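You operate a simulated robot arm through the tools that you are given. There is no shell and no other tool. Be economical: measure what you need, move in short steps, check, and stop when the job is done.

Carry out the task below with a simulated robot arm. There is one attempt and no reset: what you move stays moved.

TASK
Drop the yellow and the pink ball from the teal tray into the blue tube and cap it again.
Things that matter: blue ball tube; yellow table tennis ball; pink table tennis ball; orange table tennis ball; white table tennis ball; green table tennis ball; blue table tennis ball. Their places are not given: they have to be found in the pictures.

It is judged by the outcome, as a careful person would: the job done as asked, and still so three seconds after it is handed in. It fails if anything else is knocked over, pushed out of place, dropped, spilled or broken.

THE ROBOT
A 6-joint arm with a two-finger parallel gripper, fixed in place. Base frame: the origin is at the foot of the arm, x ahead of it, y to its left, z up; the work surface is at about z = 760. Lengths are in mm, angles in degrees, forces in N, time in s.
With the tool pointing down near the work surface it reaches from about 240 to 640 mm from the base axis. Its first joint turns from -66.0 to 66.0 degrees. Payload 2.7 kg.
Tool frame: the origin (TCP) lies between the finger pads and is the grasp point; the fingertips stand 23 mm ahead of it; z points along the fingers, y is the line along which they close. The gripper opens to 94 mm. The fingers are 38 mm wide and 10 mm thick; the gripper's body (54 by 96 mm) begins 39 mm behind the TCP.
Orientation is that of the tool frame in the base frame, as [roll, pitch, yaw] about the fixed x, y, z axes, in that order (R = Rz(yaw) Ry(pitch) Rx(roll)). With the fingers straight down and closing along the base's y, the tool's x points along the base's -x, its y along +y and its z along -z.

THE INTERFACE
- The arm moves only by the tool move_arm. Its argument "deltas" is a list of rows, each a list of 3 entries, a list of its own where there are three numbers: the turn, a rotation vector about the tool's x, y, z in units of 120 degrees (1.0 is 120 degrees), then the shift along the tool's x, y, z in units of 150 mm (1.0 is 150 mm), then the gripper command, from -1 (fully open) to 1 (shut), values between in proportion. In form: [[[ax, ay, az], [x, y, z], claw], ...]. A call has 1 to 12 rows; each row is the pose to reach, as a shift and turn from the pose commanded when the call began, along the tool's axes at that moment. A call with a number of a shift or a turn outside -1 to 1 is refused whole. A row lasts 0.2 s, in which the tool goes at most 50 mm and 8.6 degrees; a call with a longer step from one row to the next is refused whole, and so is a gripper value outside its range. A pose out of reach is approached as far as the arm can. The call stops where the force on the tool passes 70 N (or 10 N more than at its start, if that is more) or the arm is blocked; 0.2 s more then pass. The fingers move at their own pace (about 45 mm/s each) and stop on an object; they squeeze with about 38 N. The grip force told is the motor's: it shows also when the fingers shut on nothing. Time passes only in rows, and 0.2 s behind the last, so rows that repeat a pose let the fingers close. It gives the time, the measured TCP pose, the force on the tool (base axes), the opening and the grip force at its end, in the units of the frame above (readings bear some noise), and new pictures: "pictures" is both (left out), scene, wrist or none.
- Cameras (640 x 400 px; columns grow to the right, rows downward): "scene" is fixed at [56.7, -417.9, 1416.7]; the picture's right is [0.91, -0.42, 0.00], its down [-0.19, -0.42, -0.89] and it looks along [0.37, 0.81, -0.46] (base axes); focal length 321 px, centre (320, 200). "wrist" rides on the gripper at [-39, 0, -44] in the tool frame; the picture's right is [0.00, -1.00, 0.00], its down [0.97, 0.00, -0.24] and it looks along [0.24, 0.00, 0.97] (tool axes); focal length 218 px, centre (320, 200).
- probe_pixels(camera, pixels): for up to 12 pixels [column, row] of the newest picture of that camera ("zoom" is the newest enlarged one), the place [x, y, z] in the base frame of the surface seen there, good to about 2 mm. No time passes.
- close_up(camera, box): a new picture of the part [left, top, right, bottom] of that camera's present view, enlarged. No time passes.
- close_job(): hands the job in; it is judged then, once.

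Work in short steps. Measure before you move; look again where a grasp or a placing could have gone wrong, and mend it. You have 80 turns and 120 pictures in all, the two below and enlarged ones among them. Open the gripper and draw the arm clear of the work before you hand the job in, unless the task says otherwise; then end with one line.

The tools are called after "Call:" as name(argument=value, ...) on one line, values as JSON. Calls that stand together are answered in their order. move_arm: Moves the arm, as the interface text tells. Its arguments: {"type":"object","properties":{"deltas":{"type":"array","items":{"type":"array"}},"pictures":{"type":"string","enum":["both","scene","wrist","none"]}},"required":["deltas"]} The other tools are called the same way: probe_pixels (camera, pixels) gives the place of the surface under pixels of a picture; close_up (camera, box) takes an enlarged picture of a part of a camera's view; close_job () hands the job in.

At the start:

```text
time_s: 0.0
ee_pos: [431.8, 146.6, 1141.9]
tool_rot: [180.0, 0.0, 179.9]
force: [0.7, -0.3, 0.0]
finger_gap: 94.1
grip_force: 0.0
```

scene: 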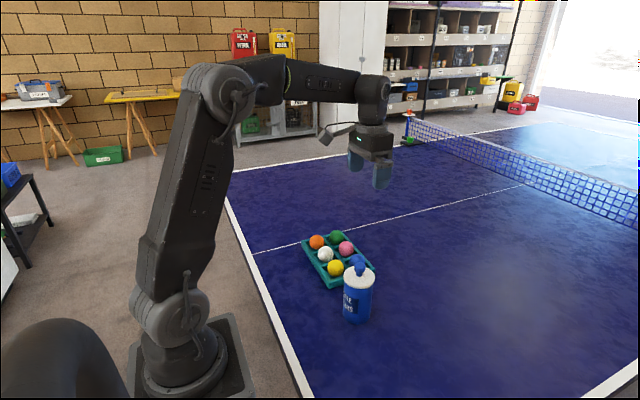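
wrist: 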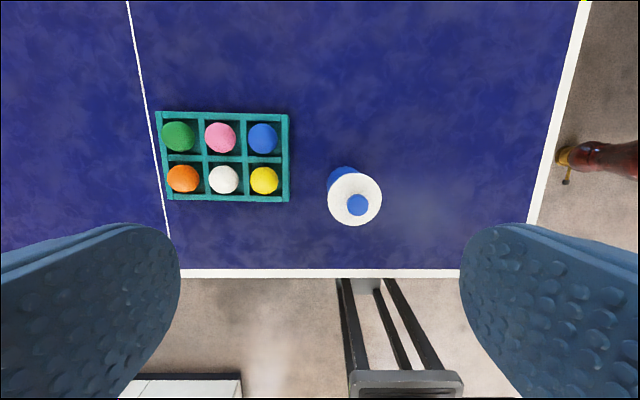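

The wrist view shows the tray (balls at about (178,137) to (264,180)) and the capped tube with a blue knob at (357,205). I'll probe these places first.

Call:
probe_pixels(camera="wrist", pixels=[[264, 180], [220, 137], [263, 137], [223, 180], [357, 205], [345, 185], [372, 190], [340, 172], [160, 114], [288, 200], [285, 118], [400, 230]])

Call:
close_up(camera="wrist", box=[140, 90, 400, 250])

Call:
close_up(camera="scene", box=[280, 220, 420, 330])

```text
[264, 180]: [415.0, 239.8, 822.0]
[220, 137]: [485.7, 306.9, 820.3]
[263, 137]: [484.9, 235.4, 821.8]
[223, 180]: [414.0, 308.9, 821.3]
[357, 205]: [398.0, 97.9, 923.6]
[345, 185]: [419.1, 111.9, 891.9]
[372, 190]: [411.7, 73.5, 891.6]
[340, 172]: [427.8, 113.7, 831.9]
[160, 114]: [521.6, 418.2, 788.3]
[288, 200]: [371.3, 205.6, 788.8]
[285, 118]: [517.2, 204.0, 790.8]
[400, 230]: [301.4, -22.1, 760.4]
```

```text
2.46 times, centred on (270, 170) of wrist
```

zoom: 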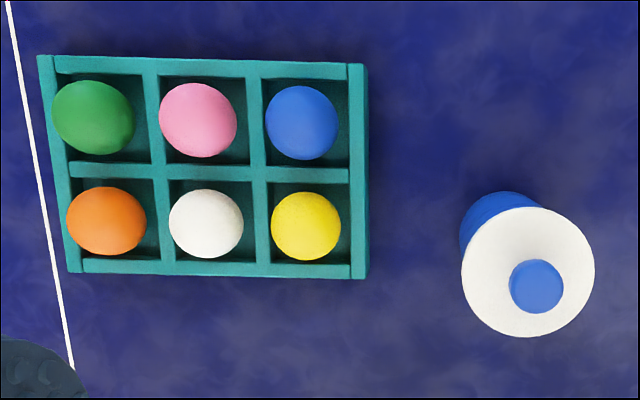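

```text
3.64 times, centred on (350, 275) of scene
```

zoom: 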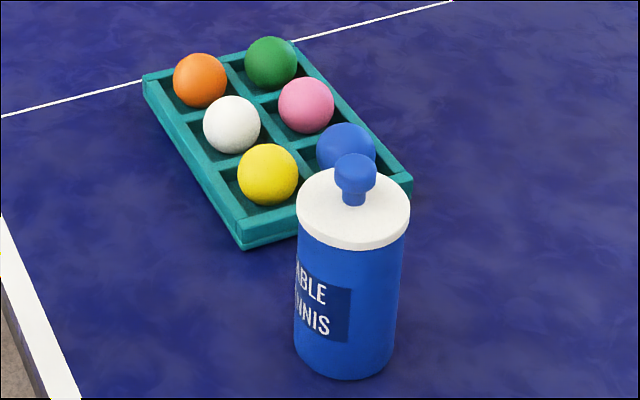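

Cap disc is centred near (398, 98) with top at z≈892, knob top z≈924. I'll move above the knob and look again.

Call:
move_arm(deltas=[[[0, 0, 0], [0.056, -0.081, 0.25], -1], [[0, 0, 0], [0.113, -0.162, 0.5], -1], [[0, 0, 0], [0.169, -0.243, 0.75], -1], [[0, 0, 0], [0.225, -0.324, 1.0], -1], [[0, 0, 0], [0.225, -0.324, 1.0], -1]])

```text
time_s: 1.2
ee_pos: [398.0, 97.5, 992.6]
tool_rot: [-180.0, 0.0, 180.0]
force: [-0.5, 0.3, -0.2]
finger_gap: 94.1
grip_force: 0.1
```

scene: 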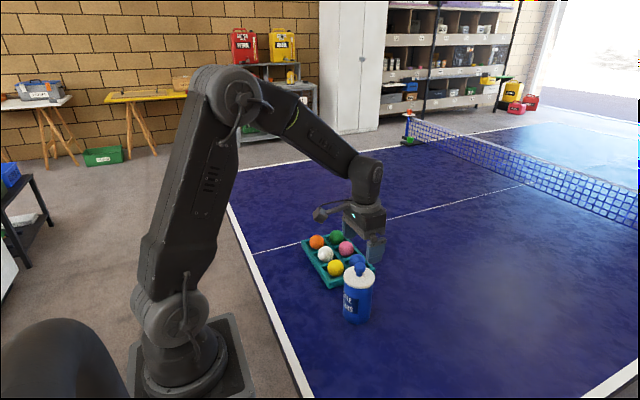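
wrist: 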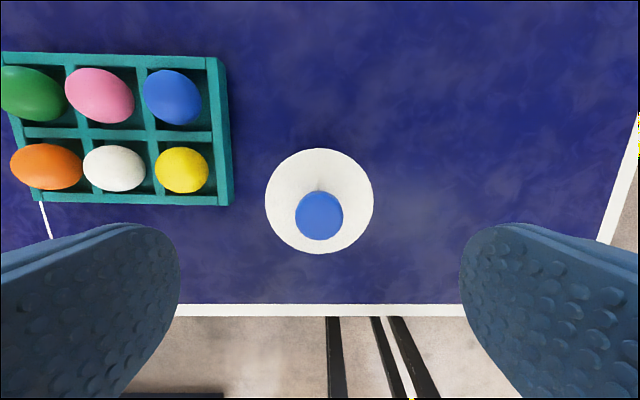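

Call:
probe_pixels(camera="wrist", pixels=[[320, 195], [320, 236], [298, 215], [341, 215], [320, 151], [320, 251], [269, 200], [370, 200], [290, 230]])

Call:
close_up(camera="scene", box=[320, 240, 400, 330])

```text
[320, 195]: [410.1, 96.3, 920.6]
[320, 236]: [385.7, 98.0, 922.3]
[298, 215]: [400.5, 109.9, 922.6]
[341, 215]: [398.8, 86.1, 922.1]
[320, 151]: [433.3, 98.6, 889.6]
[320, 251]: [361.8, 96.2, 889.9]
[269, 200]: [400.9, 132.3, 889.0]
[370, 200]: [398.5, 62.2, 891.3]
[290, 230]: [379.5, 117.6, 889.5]
```

```text
4.44 times, centred on (360, 285) of scene
```

zoom: 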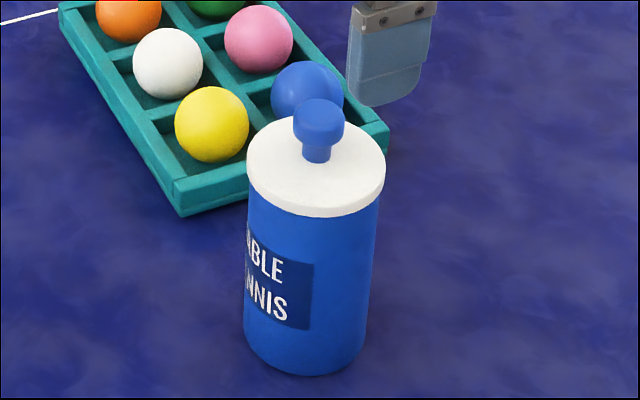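

Knob centre (398.7, 97.8), top z 922; cap plate at 890. Descend to TCP z≈917 (tips at 894) and close.

Call:
move_arm(deltas=[[[0, 0, 0], [-0.004, 0.001, 0.25], -0.5], [[0, 0, 0], [-0.004, 0.001, 0.504], -0.2], [[0, 0, 0], [-0.004, 0.001, 0.504], 1], [[0, 0, 0], [-0.004, 0.001, 0.504], 1], [[0, 0, 0], [-0.004, 0.001, 0.504], 1], [[0, 0, 0], [-0.004, 0.001, 0.504], 1], [[0, 0, 0], [-0.004, 0.001, 0.504], 1], [[0, 0, 0], [-0.004, 0.001, 0.504], 1]])

```text
time_s: 3.0
ee_pos: [398.6, 98.3, 917.0]
tool_rot: [180.0, 0.0, -180.0]
force: [0.6, -0.5, 0.7]
finger_gap: 26.0
grip_force: 38.7
```

scene: 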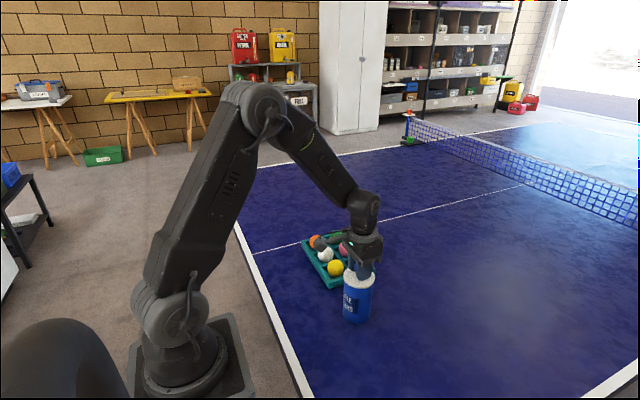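
wrist: 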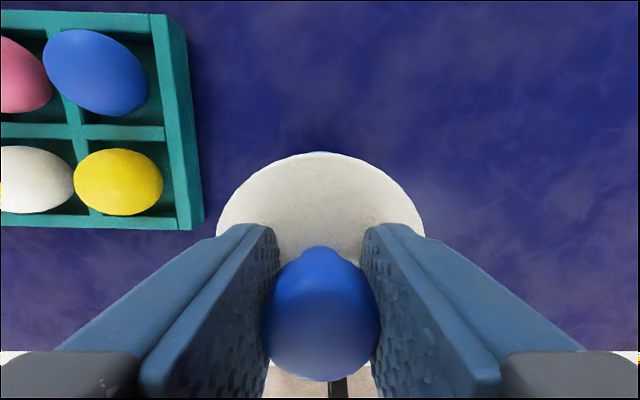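

Gripped the knob (gap 26). Lift slowly and check whether only the cap comes up.

Call:
move_arm(deltas=[[[0, 0, 0], [0, 0, -0.03], 1], [[0, 0, 0], [0, 0, -0.07], 1], [[0, 0, 0], [0, 0, -0.13], 1], [[0, 0, 0], [0, 0, -0.2], 1]])

Call:
close_up(camera="scene", box=[310, 200, 430, 330])

```text
time_s: 4.0
ee_pos: [397.8, 97.0, 947.4]
tool_rot: [180.0, 0.0, 180.0]
force: [0.0, -1.0, 0.0]
finger_gap: 26.4
grip_force: 37.6
```

scene: 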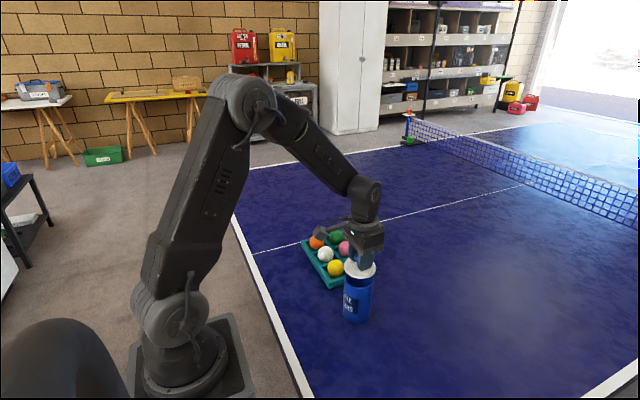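
wrist: 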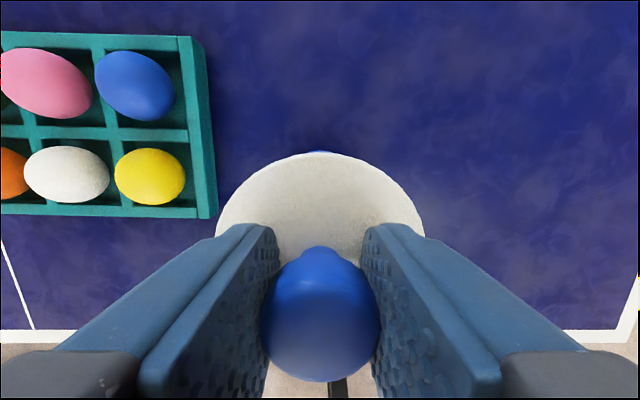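

```text
3.08 times, centred on (370, 265) of scene
```

zoom: 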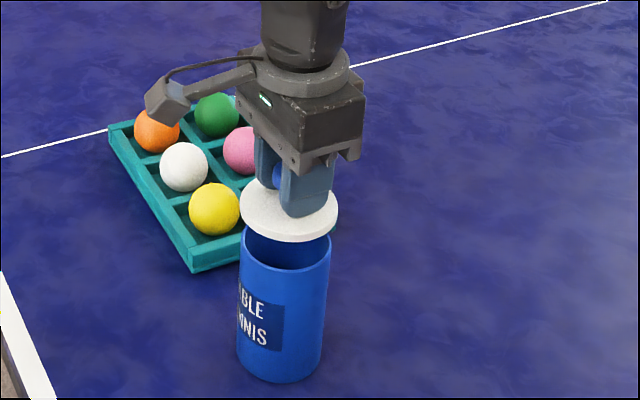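

The cap lifted cleanly. Lift further and carry it to free table at about y=-40.

Call:
move_arm(deltas=[[[0, 0, 0], [0, 0, -0.25], 1], [[0, 0, 0], [0, -0.2, -0.25], 1], [[0, 0, 0], [0, -0.45, -0.25], 1], [[0, 0, 0], [0, -0.7, -0.25], 1], [[0, 0, 0], [0, -0.92, -0.25], 1], [[0, 0, 0], [0, -0.92, 0], 1], [[0, 0, 0], [0, -0.92, 0.25], 1], [[0, 0, 0], [0, -0.92, 0.5], 1], [[0, 0, 0], [0, -0.92, 0.7], 1], [[0, 0, 0], [0, -0.92, 0.7], 1]])

Call:
close_up(camera="scene", box=[310, 200, 510, 350])

```text
time_s: 6.2
ee_pos: [400.1, -40.3, 841.6]
tool_rot: [-180.0, -0.1, 180.0]
force: [-0.5, 0.7, -0.4]
finger_gap: 26.0
grip_force: 38.1
```

scene: 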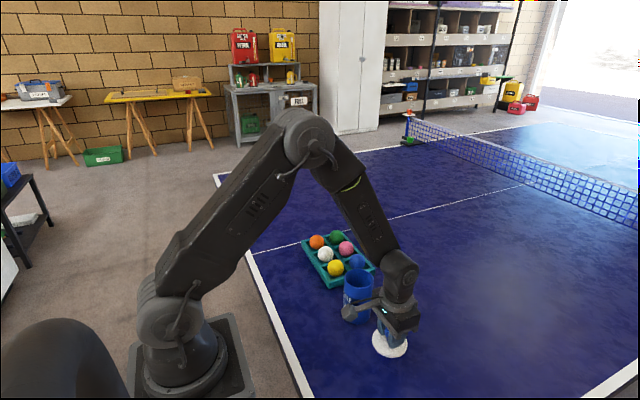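
wrist: 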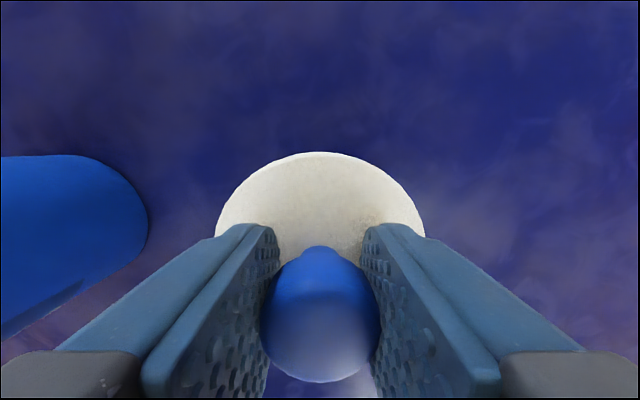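

```text
2.67 times, centred on (410, 275) of scene
```

zoom: 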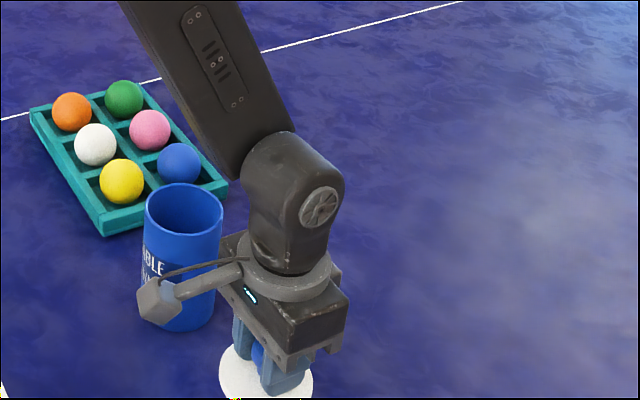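

A stalk on the gripper is near the tube in the picture at (350,313); check its place and the tube rim.

Call:
probe_pixels(camera="scene", pixels=[[349, 313], [365, 304], [358, 268], [345, 280], [371, 280], [358, 300], [390, 354], [358, 291], [356, 280]])

```text
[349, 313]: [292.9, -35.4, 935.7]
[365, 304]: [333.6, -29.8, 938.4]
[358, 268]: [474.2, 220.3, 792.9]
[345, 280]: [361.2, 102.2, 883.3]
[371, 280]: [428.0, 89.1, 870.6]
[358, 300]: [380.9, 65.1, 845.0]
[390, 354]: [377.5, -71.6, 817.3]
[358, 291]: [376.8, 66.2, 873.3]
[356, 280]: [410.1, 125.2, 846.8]
```

Stalk is clear (94 mm above the TCP). Lower the cap toward the table in fine steps, reading force.

Call:
move_arm(deltas=[[[0, 0, 0], [0, 0, 0.1], 1], [[0, 0, 0], [0, 0, 0.2], 1], [[0, 0, 0], [0, 0, 0.24], 1]])

Call:
close_up(camera="scene", box=[340, 300, 460, 380])

```text
time_s: 7.0
ee_pos: [399.7, -39.9, 806.2]
tool_rot: [180.0, 0.0, 180.0]
force: [0.2, 0.4, -0.9]
finger_gap: 25.9
grip_force: 38.2
```

scene: 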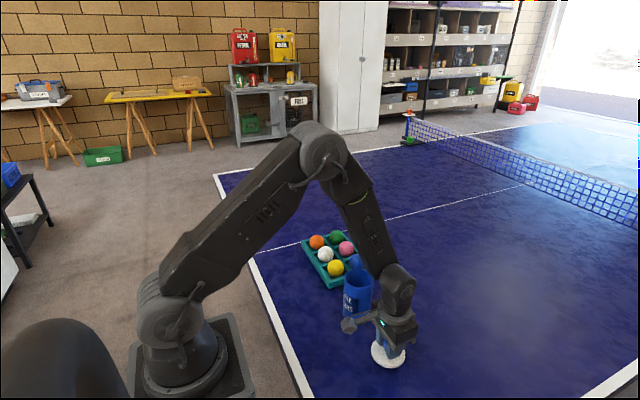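
wrist: 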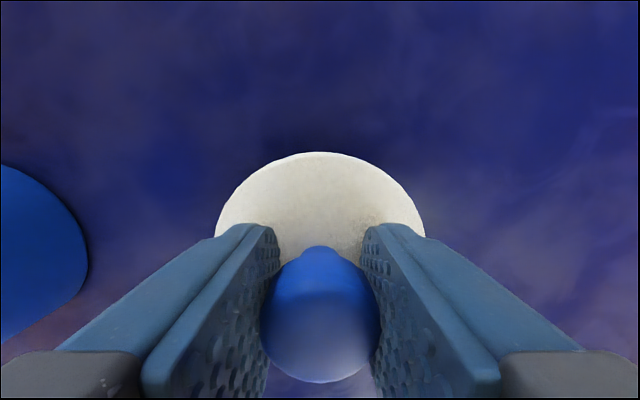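

```text
5.00 times, centred on (400, 340) of scene
```

zoom: 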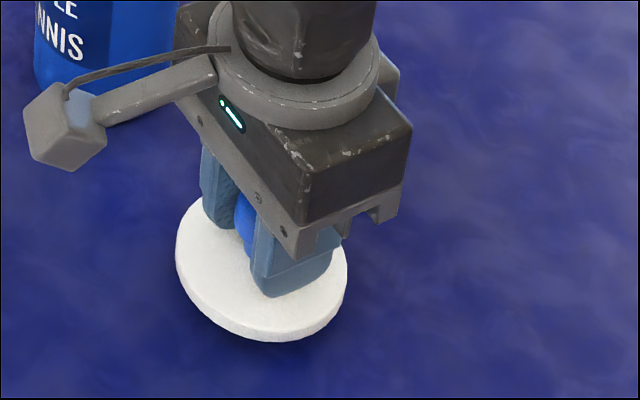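

Call:
move_arm(deltas=[[[0, 0, 0], [0, 0, 0.02], 1], [[0, 0, 0], [0, 0, 0.033], 1]], pictures="none")

Call:
move_arm(deltas=[[[0, 0, 0], [0, 0, 0.013], 1]], pictures="none")

Call:
move_arm(deltas=[[[0, 0, 0], [0, 0, 0.013], 1]], pictures="none")

Call:
move_arm(deltas=[[[0, 0, 0], [0, 0, 0.013], 1]], pictures="scene")

```text
time_s: 7.6
ee_pos: [400.0, -41.0, 802.3]
tool_rot: [-180.0, 0.0, -180.0]
force: [-0.3, 0.2, -1.4]
finger_gap: 26.0
grip_force: 38.3
```

```text
time_s: 8.0
ee_pos: [399.7, -39.8, 798.3]
tool_rot: [-180.0, 0.1, -179.9]
force: [0.2, -0.2, -0.3]
finger_gap: 25.5
grip_force: 37.9
```

```text
time_s: 8.4
ee_pos: [399.0, -40.4, 797.3]
tool_rot: [180.0, 0.0, -180.0]
force: [0.4, 0.9, -0.5]
finger_gap: 25.7
grip_force: 37.8
```

```text
time_s: 8.8
ee_pos: [399.9, -40.6, 795.4]
tool_rot: [180.0, 0.0, -179.9]
force: [-0.5, -0.4, -1.1]
finger_gap: 25.8
grip_force: 38.0
```

scene: 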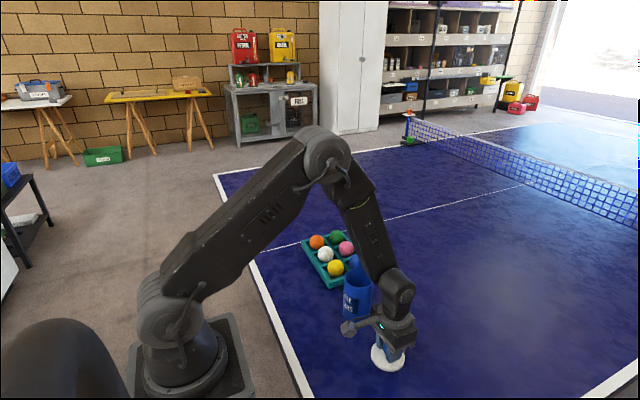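

Call:
move_arm(deltas=[[[0, 0, 0], [0, 0, 0.01], 1]], pictures="none")

Call:
move_arm(deltas=[[[0, 0, 0], [0, 0, 0.01], 1]], pictures="none")

Call:
close_up(camera="scene", box=[360, 330, 420, 375])

```text
time_s: 9.2
ee_pos: [400.0, -40.0, 793.4]
tool_rot: [-180.0, -0.1, 179.9]
force: [0.0, -0.3, 0.2]
finger_gap: 26.0
grip_force: 38.0
```

```text
time_s: 9.6
ee_pos: [398.3, -41.1, 792.2]
tool_rot: [179.9, 0.0, -179.9]
force: [-3.7, -0.7, 7.9]
finger_gap: 25.8
grip_force: 38.3
```

```text
8.89 times, centred on (390, 352) of scene
```

zoom: 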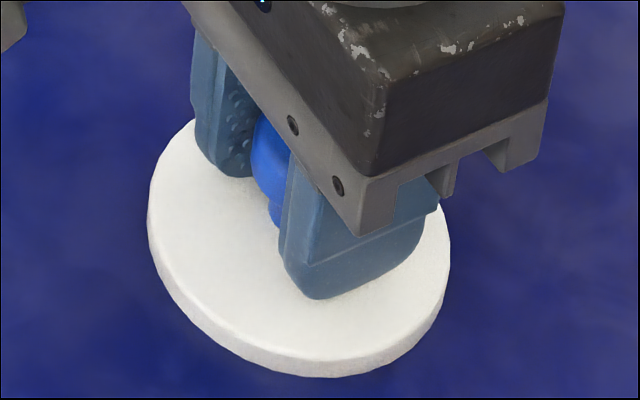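

Contact (7.9 N) – cap is on the table. Open and rise.

Call:
move_arm(deltas=[[[0, 0, 0], [0, 0, 0], -1], [[0, 0, 0], [0, 0, 0], -1], [[0, 0, 0], [0, 0, 0], -1], [[0, 0, 0], [0, 0, 0], -1], [[0, 0, 0], [0, 0, -0.25], -1], [[0, 0, 0], [0, 0, -0.55], -1], [[0, 0, 0], [0, 0, -0.85], -1], [[0, 0, 0], [0, 0, -1], -1], [[0, 0, 0], [0, 0.3, -1], -1], [[0, 0, 0], [0, 0.6, -1], -1], [[0, 0, 0], [0, 0.9, -1], -1], [[0, 0, 0], [0, 0.9, -1], -1]], pictures="both")

```text
time_s: 12.2
ee_pos: [399.0, 95.0, 942.1]
tool_rot: [179.9, 0.0, 180.0]
force: [0.0, 0.2, 0.0]
finger_gap: 94.1
grip_force: 0.1
```

scene: 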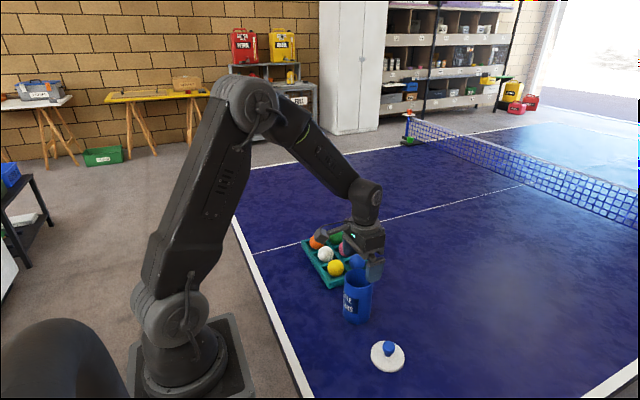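
wrist: 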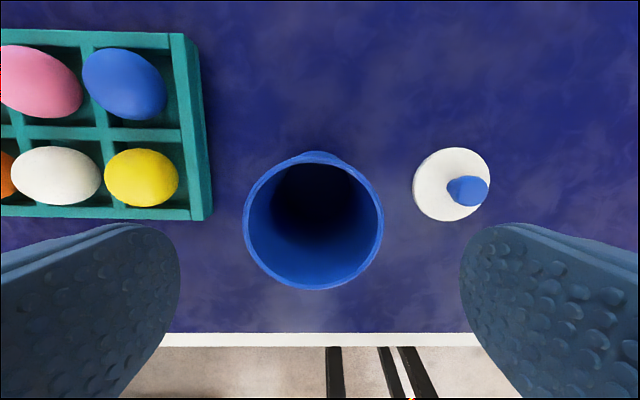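

Cap sits flat at scene (388,355). Measure tube rim, cap and tray/yellow ball from this wrist view.

Call:
probe_pixels(camera="wrist", pixels=[[246, 222], [380, 222], [313, 287], [313, 155], [143, 170], [143, 150], [120, 180], [172, 178], [140, 128], [96, 170], [467, 191], [190, 175]])

Call:
close_up(camera="wrist", box=[80, 20, 400, 300])

```text
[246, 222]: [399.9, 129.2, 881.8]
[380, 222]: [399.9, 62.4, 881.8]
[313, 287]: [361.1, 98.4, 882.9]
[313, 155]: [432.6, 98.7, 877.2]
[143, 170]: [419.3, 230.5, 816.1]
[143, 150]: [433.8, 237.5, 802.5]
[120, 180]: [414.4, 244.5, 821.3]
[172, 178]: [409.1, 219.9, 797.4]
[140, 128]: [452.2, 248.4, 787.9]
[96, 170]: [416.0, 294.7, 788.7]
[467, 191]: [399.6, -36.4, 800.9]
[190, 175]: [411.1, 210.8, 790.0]
```

```text
1.43 times, centred on (240, 160) of wrist
```

zoom: 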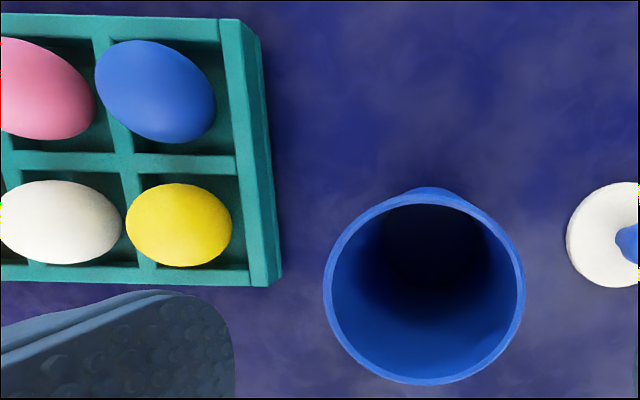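

Tube axis ≈ (398.5, 97), rim z≈883. Move above the yellow ball (~(415,238)) with the tool yawed 45° so the fingers go into the diagonal gaps.

Call:
move_arm(deltas=[[[0, 0, 0.0625], [-0.018, 0.159, 0], -1], [[0, 0, 0.125], [-0.036, 0.318, 0], -1], [[0, 0, 0.1875], [-0.054, 0.477, 0], -1], [[0, 0, 0.25], [-0.072, 0.636, 0], -1], [[0, 0, 0.3125], [-0.09, 0.795, 0], -1], [[0, 0, 0.375], [-0.107, 0.953, 0], -1], [[0, 0, 0.375], [-0.107, 0.953, 0], -1]])

```text
time_s: 13.8
ee_pos: [415.3, 238.4, 941.9]
tool_rot: [-180.0, 0.0, 134.9]
force: [0.0, -0.5, -0.8]
finger_gap: 93.9
grip_force: 0.1
```

scene: 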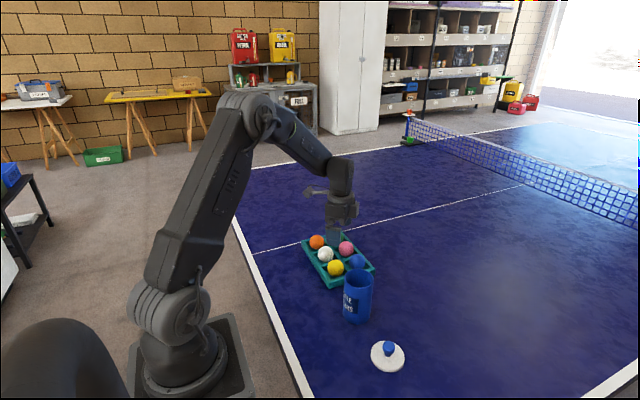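
wrist: 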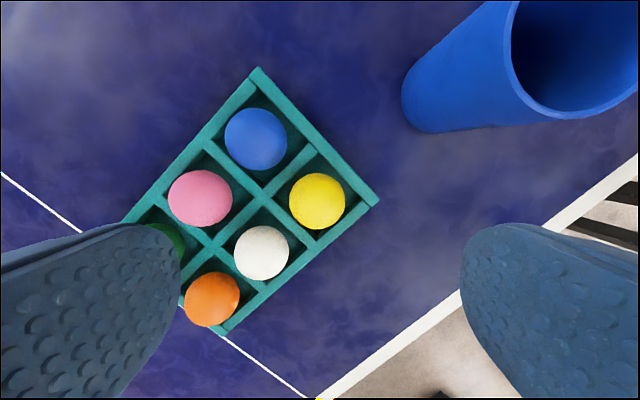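

Ball silhouette implies a centre nearer (411, 246). Zoom and probe to refine.

Call:
close_up(camera="wrist", box=[220, 110, 400, 250])

Call:
probe_pixels(camera="wrist", pixels=[[317, 201], [295, 201], [340, 201], [317, 179], [317, 224], [317, 212], [306, 206], [328, 206], [317, 230], [264, 189], [372, 200], [262, 75]])

```text
2.86 times, centred on (310, 180) of wrist
```

zoom: 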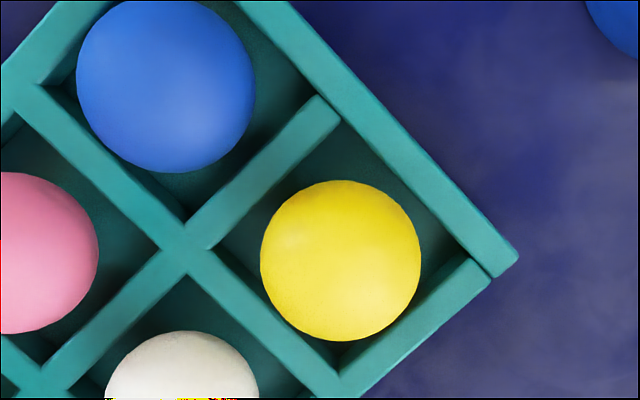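

```text
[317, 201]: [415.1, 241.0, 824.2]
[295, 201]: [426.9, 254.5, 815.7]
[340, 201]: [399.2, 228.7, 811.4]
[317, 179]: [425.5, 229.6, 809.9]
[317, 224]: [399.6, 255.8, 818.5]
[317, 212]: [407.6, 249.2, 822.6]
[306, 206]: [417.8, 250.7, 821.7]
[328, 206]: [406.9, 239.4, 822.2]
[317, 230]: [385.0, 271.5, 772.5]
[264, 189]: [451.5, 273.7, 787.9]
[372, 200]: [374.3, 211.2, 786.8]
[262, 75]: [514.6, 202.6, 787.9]
```

Ball centre ≈ (411.5, 246, 798), r≈25.5; dividers top at 788. Descend to TCP z≈813.5 (tips ≈790.5) and close.

Call:
move_arm(deltas=[[[0, 0, 0], [0.054, 0.018, 0.2], -1], [[0, 0, 0], [0.054, 0.018, 0.45], -1], [[0, 0, 0], [0.054, 0.018, 0.7], -1], [[0, 0, 0], [0.054, 0.018, 0.8], -1], [[0, 0, 0], [0.054, 0.018, 0.857], -1], [[0, 0, 0], [0.054, 0.018, 0.857], -1]])

Call:
close_up(camera="scene", box=[290, 200, 410, 310])

```text
time_s: 15.2
ee_pos: [412.0, 244.8, 813.3]
tool_rot: [-180.0, 0.0, 135.0]
force: [0.5, 0.9, 0.2]
finger_gap: 94.0
grip_force: 0.0
```

scene: 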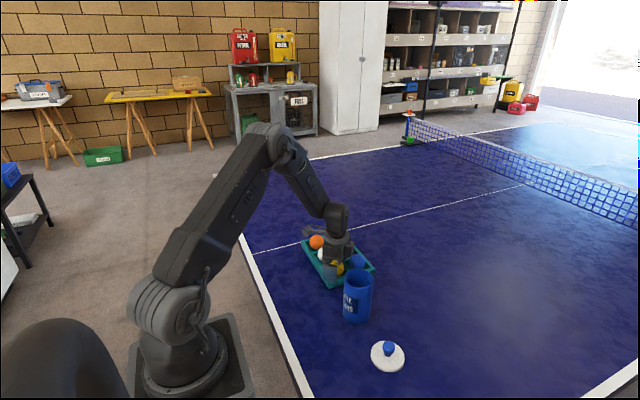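
wrist: 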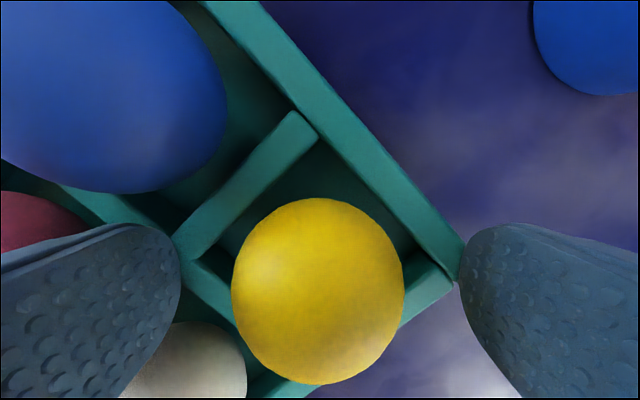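

```text
3.64 times, centred on (350, 255) of scene
```

zoom: 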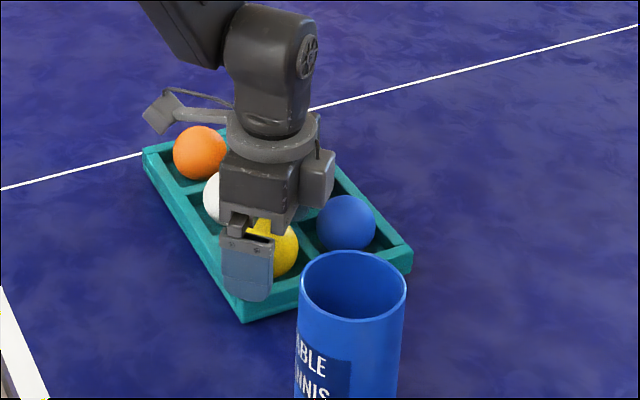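

Ball is centred between the fingers. Close.

Call:
move_arm(deltas=[[[0, 0, 0], [0, 0, 0], 1], [[0, 0, 0], [0, 0, 0], 1], [[0, 0, 0], [0, 0, 0], 1], [[0, 0, 0], [0, 0, 0], 1], [[0, 0, 0], [0, 0, 0], 1]], pictures="wrist")

```text
time_s: 16.4
ee_pos: [411.6, 245.1, 813.4]
tool_rot: [179.9, 0.0, 135.0]
force: [0.1, 0.0, 0.0]
finger_gap: 47.1
grip_force: 38.3
```

wrist: 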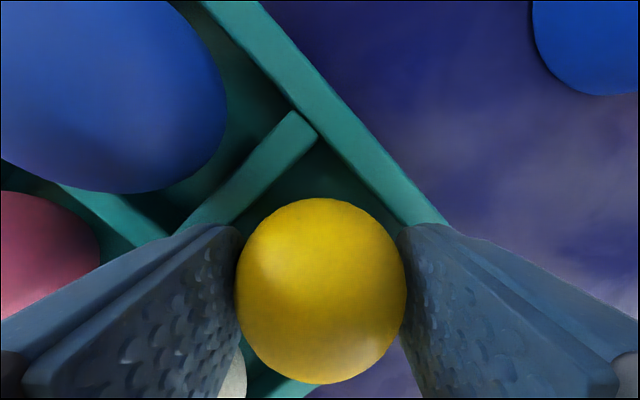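

Held (gap 47). Lift gently, then fully.

Call:
move_arm(deltas=[[[0, 0, 0], [0, 0, -0.03], 1], [[0, 0, 0], [0, 0, -0.1], 1], [[0, 0, 0], [0, 0, -0.25], 1], [[0, 0, 0], [0, 0, -0.5], 1], [[0, 0, 0], [0, 0, -0.75], 1], [[0, 0, 0], [0, 0, -0.95], 1], [[0, 0, 0], [0, 0, -0.95], 1]])

```text
time_s: 18.0
ee_pos: [411.3, 245.6, 955.3]
tool_rot: [-180.0, 0.0, 135.0]
force: [-0.4, 0.1, 0.5]
finger_gap: 46.9
grip_force: 38.2
```

scene: 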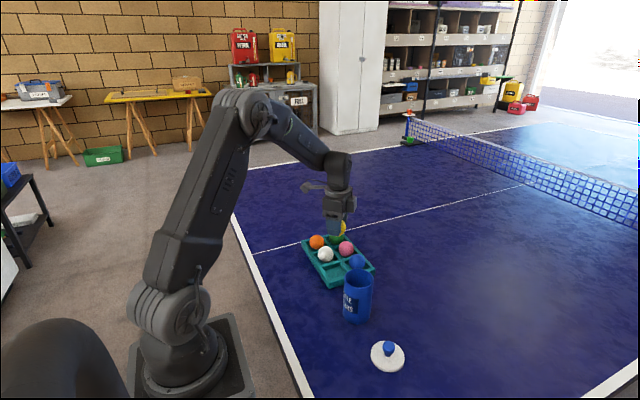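
wrist: 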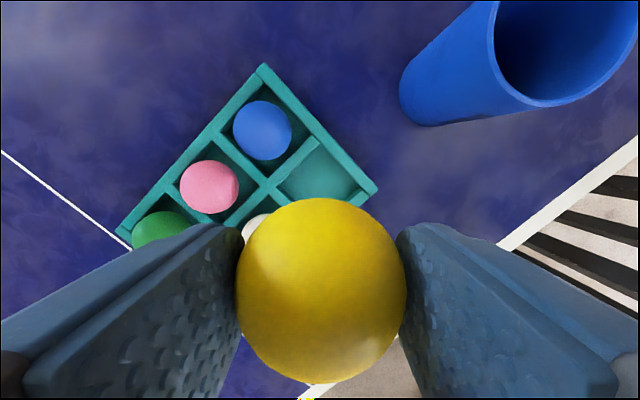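

Call:
move_arm(deltas=[[[0, 0, 0], [-0.16, -0.19, 0], 1], [[0, 0, 0], [-0.32, -0.38, 0], 1], [[0, 0, 0], [-0.48, -0.571, 0], 1], [[0, 0, 0], [-0.64, -0.761, 0], 1], [[0, 0, 0], [-0.64, -0.761, 0], 1], [[0, 0, 0], [-0.64, -0.761, 0], 1]])

Call:
close_up(camera="scene", box=[310, 200, 430, 330])

```text
time_s: 19.4
ee_pos: [398.7, 95.7, 955.8]
tool_rot: [180.0, 0.0, 135.0]
force: [-0.3, 0.7, -0.3]
finger_gap: 47.0
grip_force: 37.4
```

scene: 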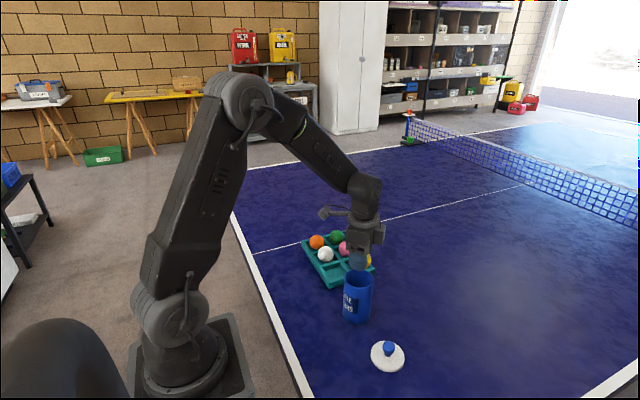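
wrist: 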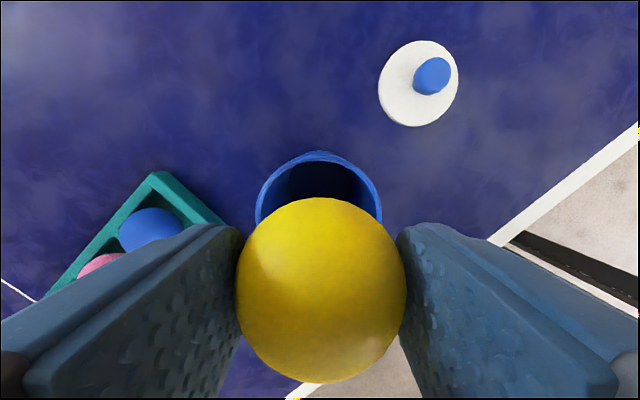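

```text
3.08 times, centred on (370, 265) of scene
```

zoom: 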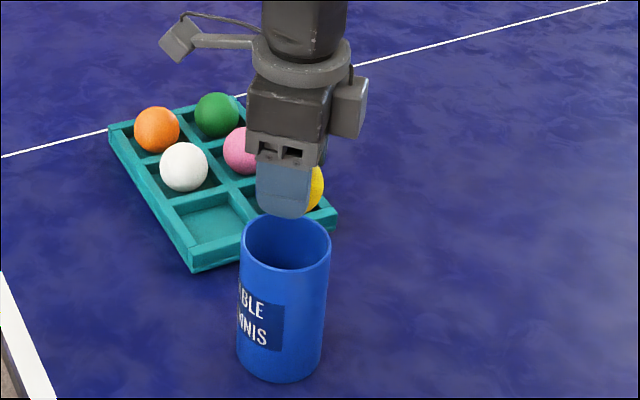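

The ball is centred on the tube (rim columns 256–382 symmetric about 319). Lower to TCP 912 and release.

Call:
move_arm(deltas=[[[0, 0, 0], [0, 0.004, 0.1], 1], [[0, 0, 0], [0, 0.004, 0.2], 1], [[0, 0, 0], [0, 0.004, 0.289], 1], [[0, 0, 0], [0, 0.004, 0.289], 1]])

Call:
close_up(camera="scene", box=[310, 220, 420, 330])

```text
time_s: 20.4
ee_pos: [397.8, 96.3, 911.9]
tool_rot: [179.9, 0.0, 135.0]
force: [0.1, -0.5, -0.8]
finger_gap: 46.8
grip_force: 37.8
```

scene: 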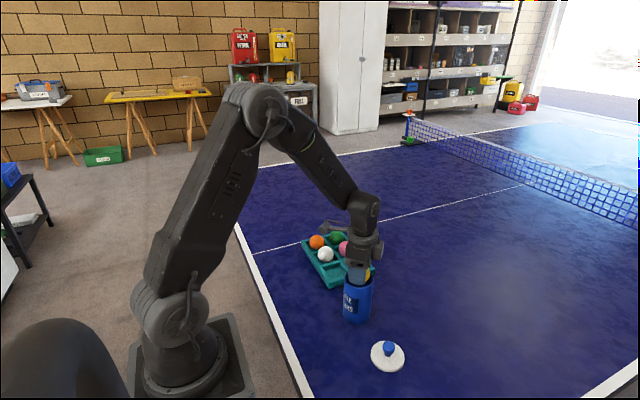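
wrist: 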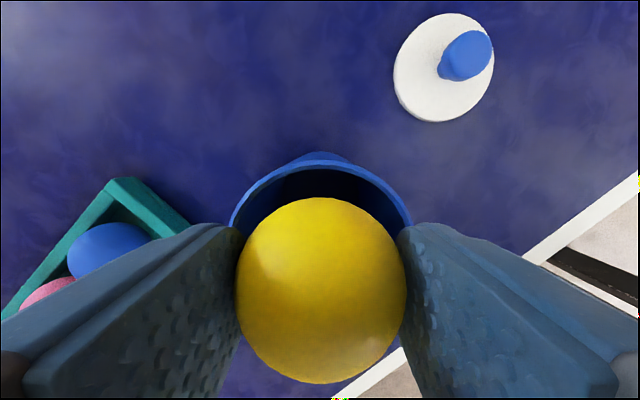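

```text
3.64 times, centred on (365, 275) of scene
```

zoom: 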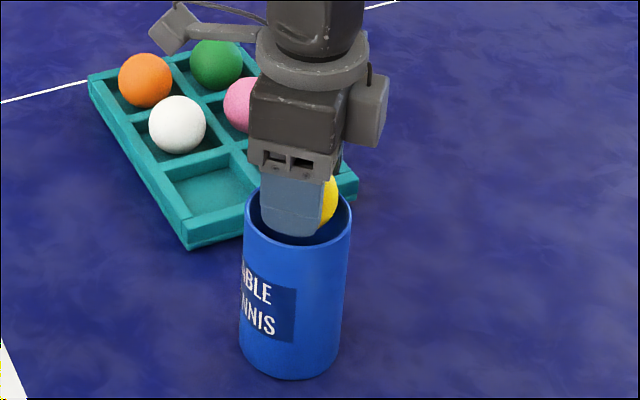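

Call:
move_arm(deltas=[[[0, 0, 0], [0, 0, 0], -1], [[0, 0, 0], [0, 0, 0], -1], [[0, 0, 0], [0, 0, 0], -1], [[0, 0, 0], [0, 0, 0], -1], [[0, 0, 0], [0, 0, -0.15], -1], [[0, 0, 0], [0, 0, -0.35], -1], [[0, 0, 0], [0, 0, -0.35], -1]])

Call:
close_up(camera="scene", box=[300, 220, 420, 370])

```text
time_s: 22.0
ee_pos: [398.5, 96.2, 964.6]
tool_rot: [-179.9, 0.0, 135.0]
force: [-0.2, 0.4, -1.4]
finger_gap: 94.0
grip_force: 0.0
```

scene: 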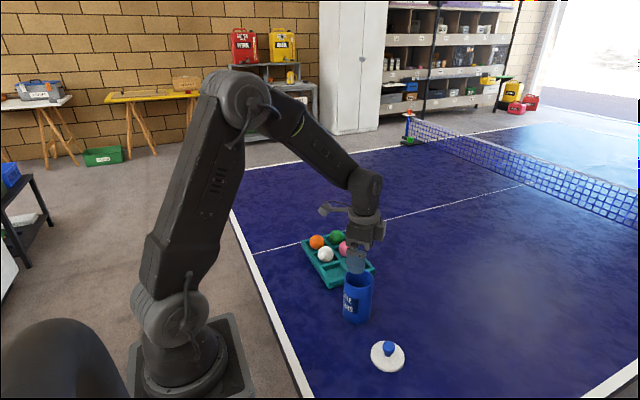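
wrist: 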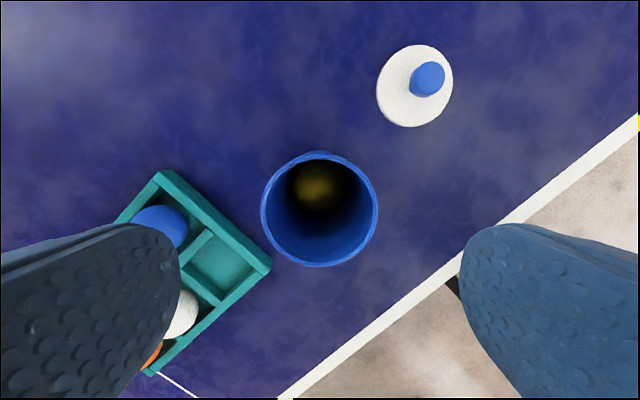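

```text
2.67 times, centred on (360, 295) of scene
```

zoom: 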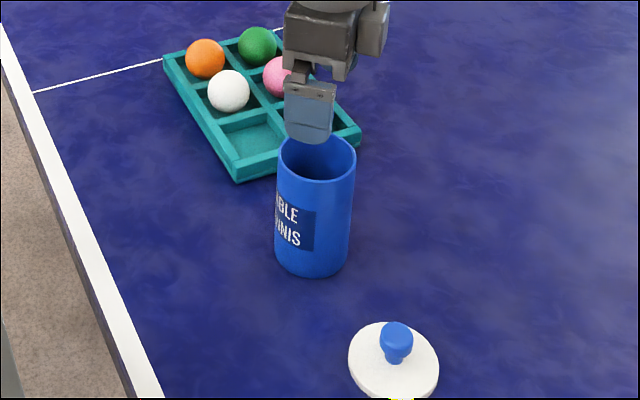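

Yellow is in the tube (wrist (315,185)). Travel toward the pink ball at about (485, 318).

Call:
move_arm(deltas=[[[0, 0, 0], [0.106, 0.242, 0], -1], [[0, 0, 0], [0.213, 0.484, 0], -1], [[0, 0, 0], [0.319, 0.727, 0], -1]], pictures="none")

Call:
move_arm(deltas=[[[0, 0, 0], [0.106, 0.242, 0], -1], [[0, 0, 0], [0.213, 0.484, 0], -1], [[0, 0, 0], [0.319, 0.727, 0], -1], [[0, 0, 0], [0.319, 0.727, 0], -1]])

```text
time_s: 22.8
ee_pos: [441.9, 209.0, 965.8]
tool_rot: [180.0, 0.1, 135.0]
force: [0.4, 0.6, -0.3]
finger_gap: 94.0
grip_force: 0.0
```

```text
time_s: 23.8
ee_pos: [485.8, 320.4, 965.2]
tool_rot: [179.9, 0.0, 135.0]
force: [-0.4, -0.7, 0.0]
finger_gap: 93.9
grip_force: 0.1
```

scene: 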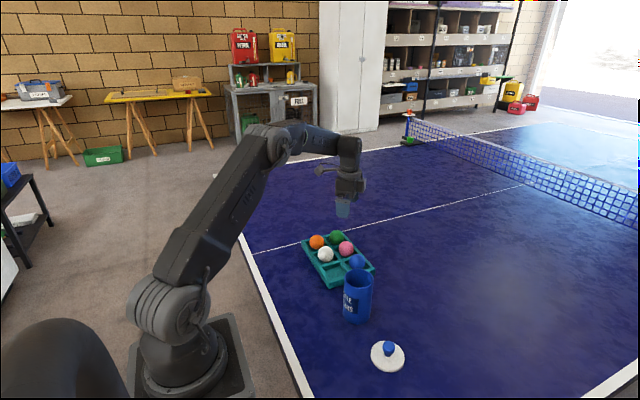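
wrist: 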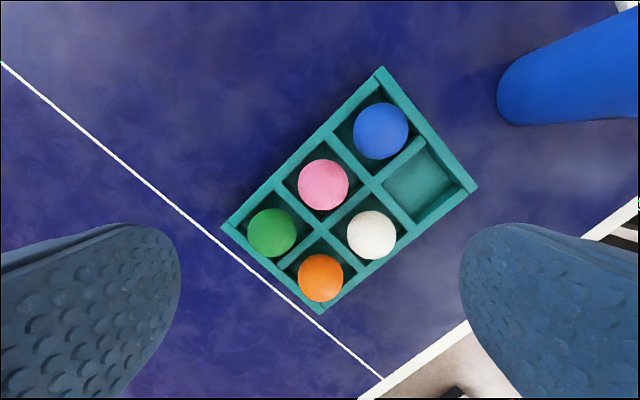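

Pink at (323,185) → centre offset about (-2,-3.4) mm in tool axes. Descend most of the way and check.

Call:
move_arm(deltas=[[[0, 0, 0], [-0.012, -0.02, 0.25], -1], [[0, 0, 0], [-0.012, -0.02, 0.5], -1], [[0, 0, 0], [-0.012, -0.02, 0.75], -1], [[0, 0, 0], [-0.012, -0.02, 0.88], -1], [[0, 0, 0], [-0.012, -0.02, 0.95], -1], [[0, 0, 0], [-0.012, -0.02, 0.95], -1]])

Call:
close_up(camera="scene", box=[290, 190, 410, 300])

```text
time_s: 25.2
ee_pos: [484.8, 316.4, 822.5]
tool_rot: [180.0, 0.1, 135.1]
force: [0.3, 0.2, -0.2]
finger_gap: 94.0
grip_force: 0.0
```

scene: 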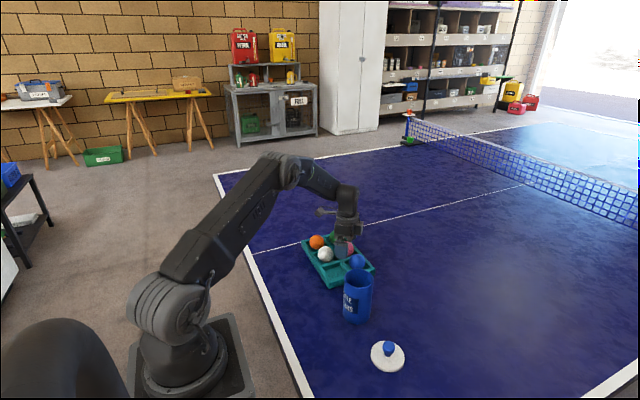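
wrist: 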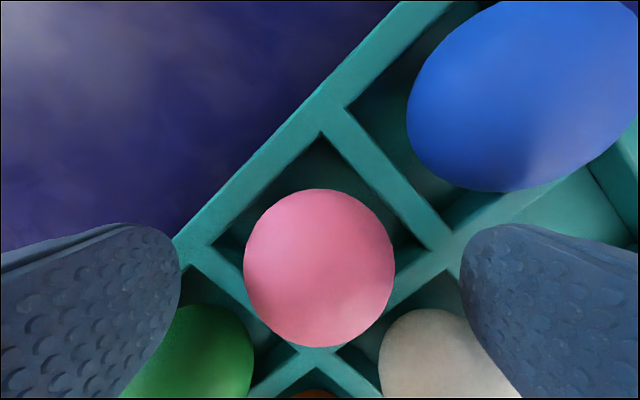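

```text
3.64 times, centred on (350, 245) of scene
```

zoom: 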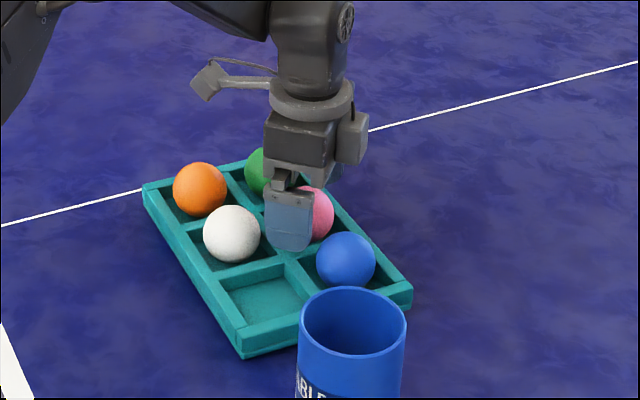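

Well centred. Narrow slightly, descend 9 mm, then close.

Call:
move_arm(deltas=[[[0, 0, 0], [0, 0, 0], -0.6], [[0, 0, 0], [0, 0, 0.03], -0.6], [[0, 0, 0], [0, 0, 0.06], -0.6], [[0, 0, 0], [0, 0, 0.06], -0.6], [[0, 0, 0], [0, 0, 0.06], 1], [[0, 0, 0], [0, 0, 0.06], 1], [[0, 0, 0], [0, 0, 0.06], 1], [[0, 0, 0], [0, 0, 0.06], 1], [[0, 0, 0], [0, 0, 0.06], 1]], pictures="wrist")

```text
time_s: 27.2
ee_pos: [484.3, 316.3, 814.0]
tool_rot: [180.0, 0.0, 135.1]
force: [-0.3, -0.3, 0.3]
finger_gap: 46.7
grip_force: 37.6
```

wrist: 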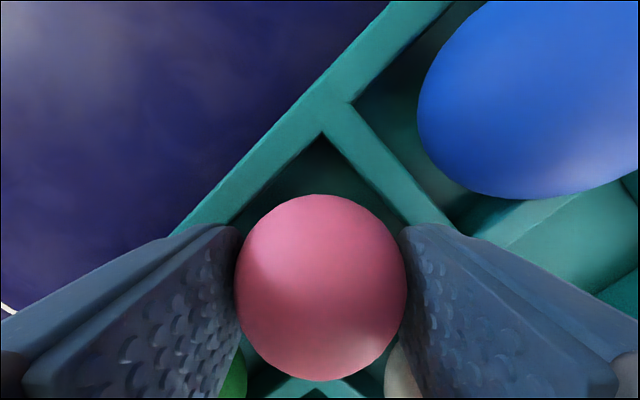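

Pink held (gap 46.7). Lift and carry to the tube.

Call:
move_arm(deltas=[[[0, 0, 0], [0, 0, -0.03], 1], [[0, 0, 0], [0, 0, -0.1], 1], [[0, 0, 0], [0, 0, -0.25], 1], [[0, 0, 0], [0, 0, -0.5], 1], [[0, 0, 0], [0, 0, -0.75], 1], [[0, 0, 0], [0, 0, -0.95], 1], [[0, 0, 0], [-0.105, -0.24, -0.95], 1], [[0, 0, 0], [-0.21, -0.481, -0.95], 1], [[0, 0, 0], [-0.3147, -0.7213, -0.95], 1]], pictures="wrist")

Call:
move_arm(deltas=[[[0, 0, 0], [-0.105, -0.24, 0], 1], [[0, 0, 0], [-0.21, -0.481, 0], 1], [[0, 0, 0], [-0.3147, -0.7213, 0], 1], [[0, 0, 0], [-0.3147, -0.7213, 0], 1], [[0, 0, 0], [-0.3147, -0.7213, 0], 1]])

```text
time_s: 29.2
ee_pos: [441.7, 206.0, 956.8]
tool_rot: [179.9, 0.0, 135.0]
force: [0.1, 0.0, -0.6]
finger_gap: 47.0
grip_force: 37.6
```

wrist: 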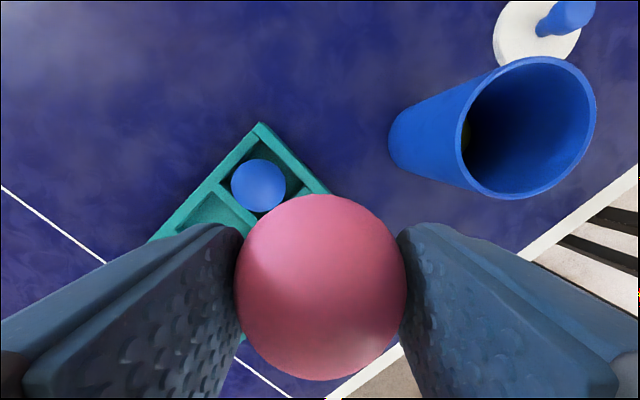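

```text
time_s: 30.4
ee_pos: [398.0, 95.1, 955.9]
tool_rot: [-179.9, -0.1, 135.0]
force: [0.1, -0.3, 0.4]
finger_gap: 46.8
grip_force: 38.3
```

scene: 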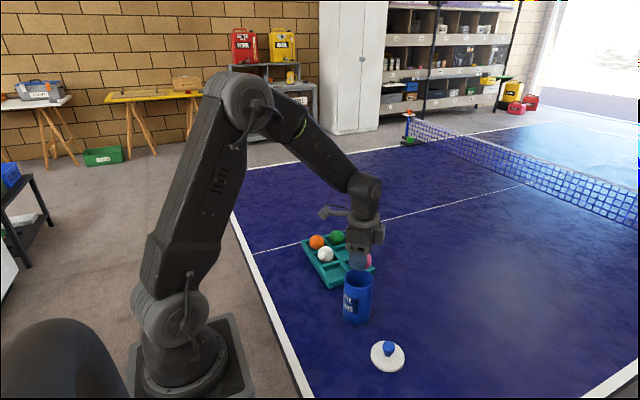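
wrist: 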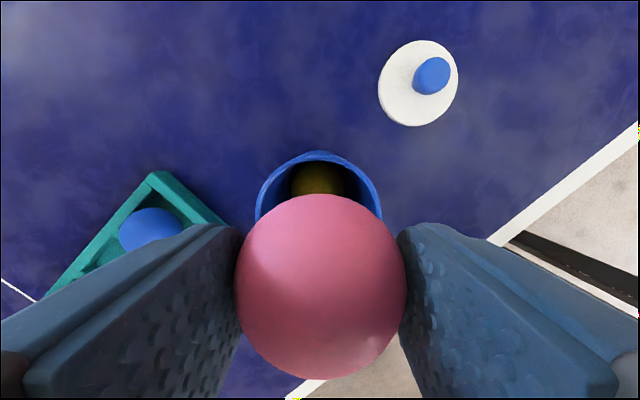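

Same centring as before; lower, release, retreat.

Call:
move_arm(deltas=[[[0, 0, 0], [0, 0.004, 0.1], 1], [[0, 0, 0], [0, 0.004, 0.2], 1], [[0, 0, 0], [0, 0.004, 0.289], 1], [[0, 0, 0], [0, 0.004, 0.289], 1], [[0, 0, 0], [0, 0.004, 0.289], -1], [[0, 0, 0], [0, 0.004, 0.289], -1], [[0, 0, 0], [0, 0.004, 0.289], -1], [[0, 0, 0], [0, 0.004, 0.289], -1], [[0, 0, 0], [0, 0.004, 0.289], -1], [[0, 0, 0], [0, 0.004, 0.1], -1], [[0, 0, 0], [0, 0.004, 0], -1], [[0, 0, 0], [0, 0.004, 0], -1]])

Call:
close_up(camera="wrist", box=[220, 120, 420, 280])

```text
time_s: 33.0
ee_pos: [399.3, 96.7, 955.4]
tool_rot: [-180.0, 0.1, 135.0]
force: [0.2, 0.5, -0.7]
finger_gap: 94.1
grip_force: 0.1
```

scene: 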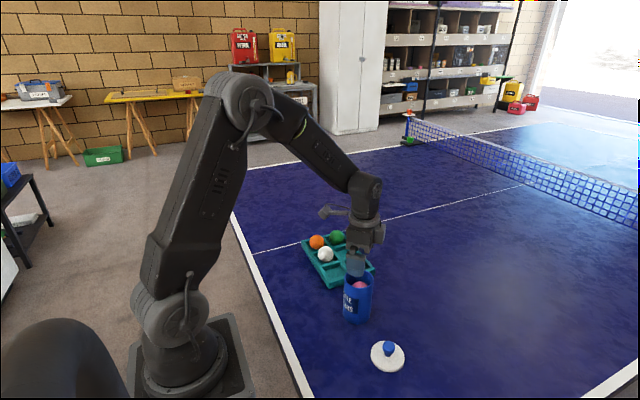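
wrist: 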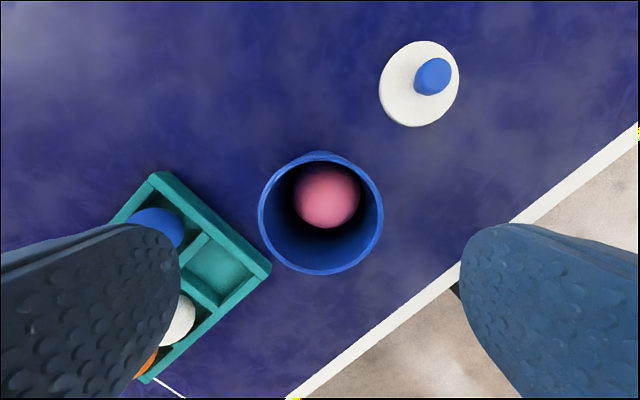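

```text
2.50 times, centred on (320, 200) of wrist
```

zoom: 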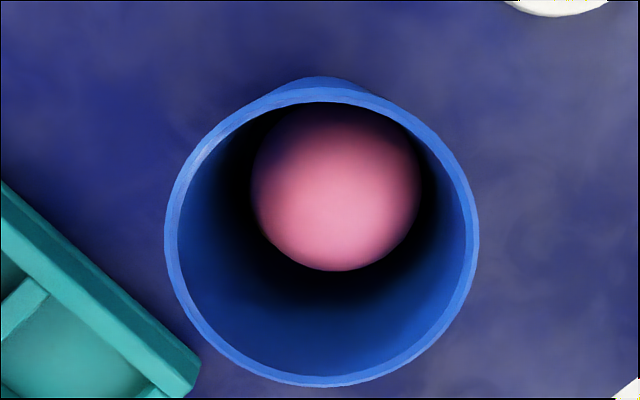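

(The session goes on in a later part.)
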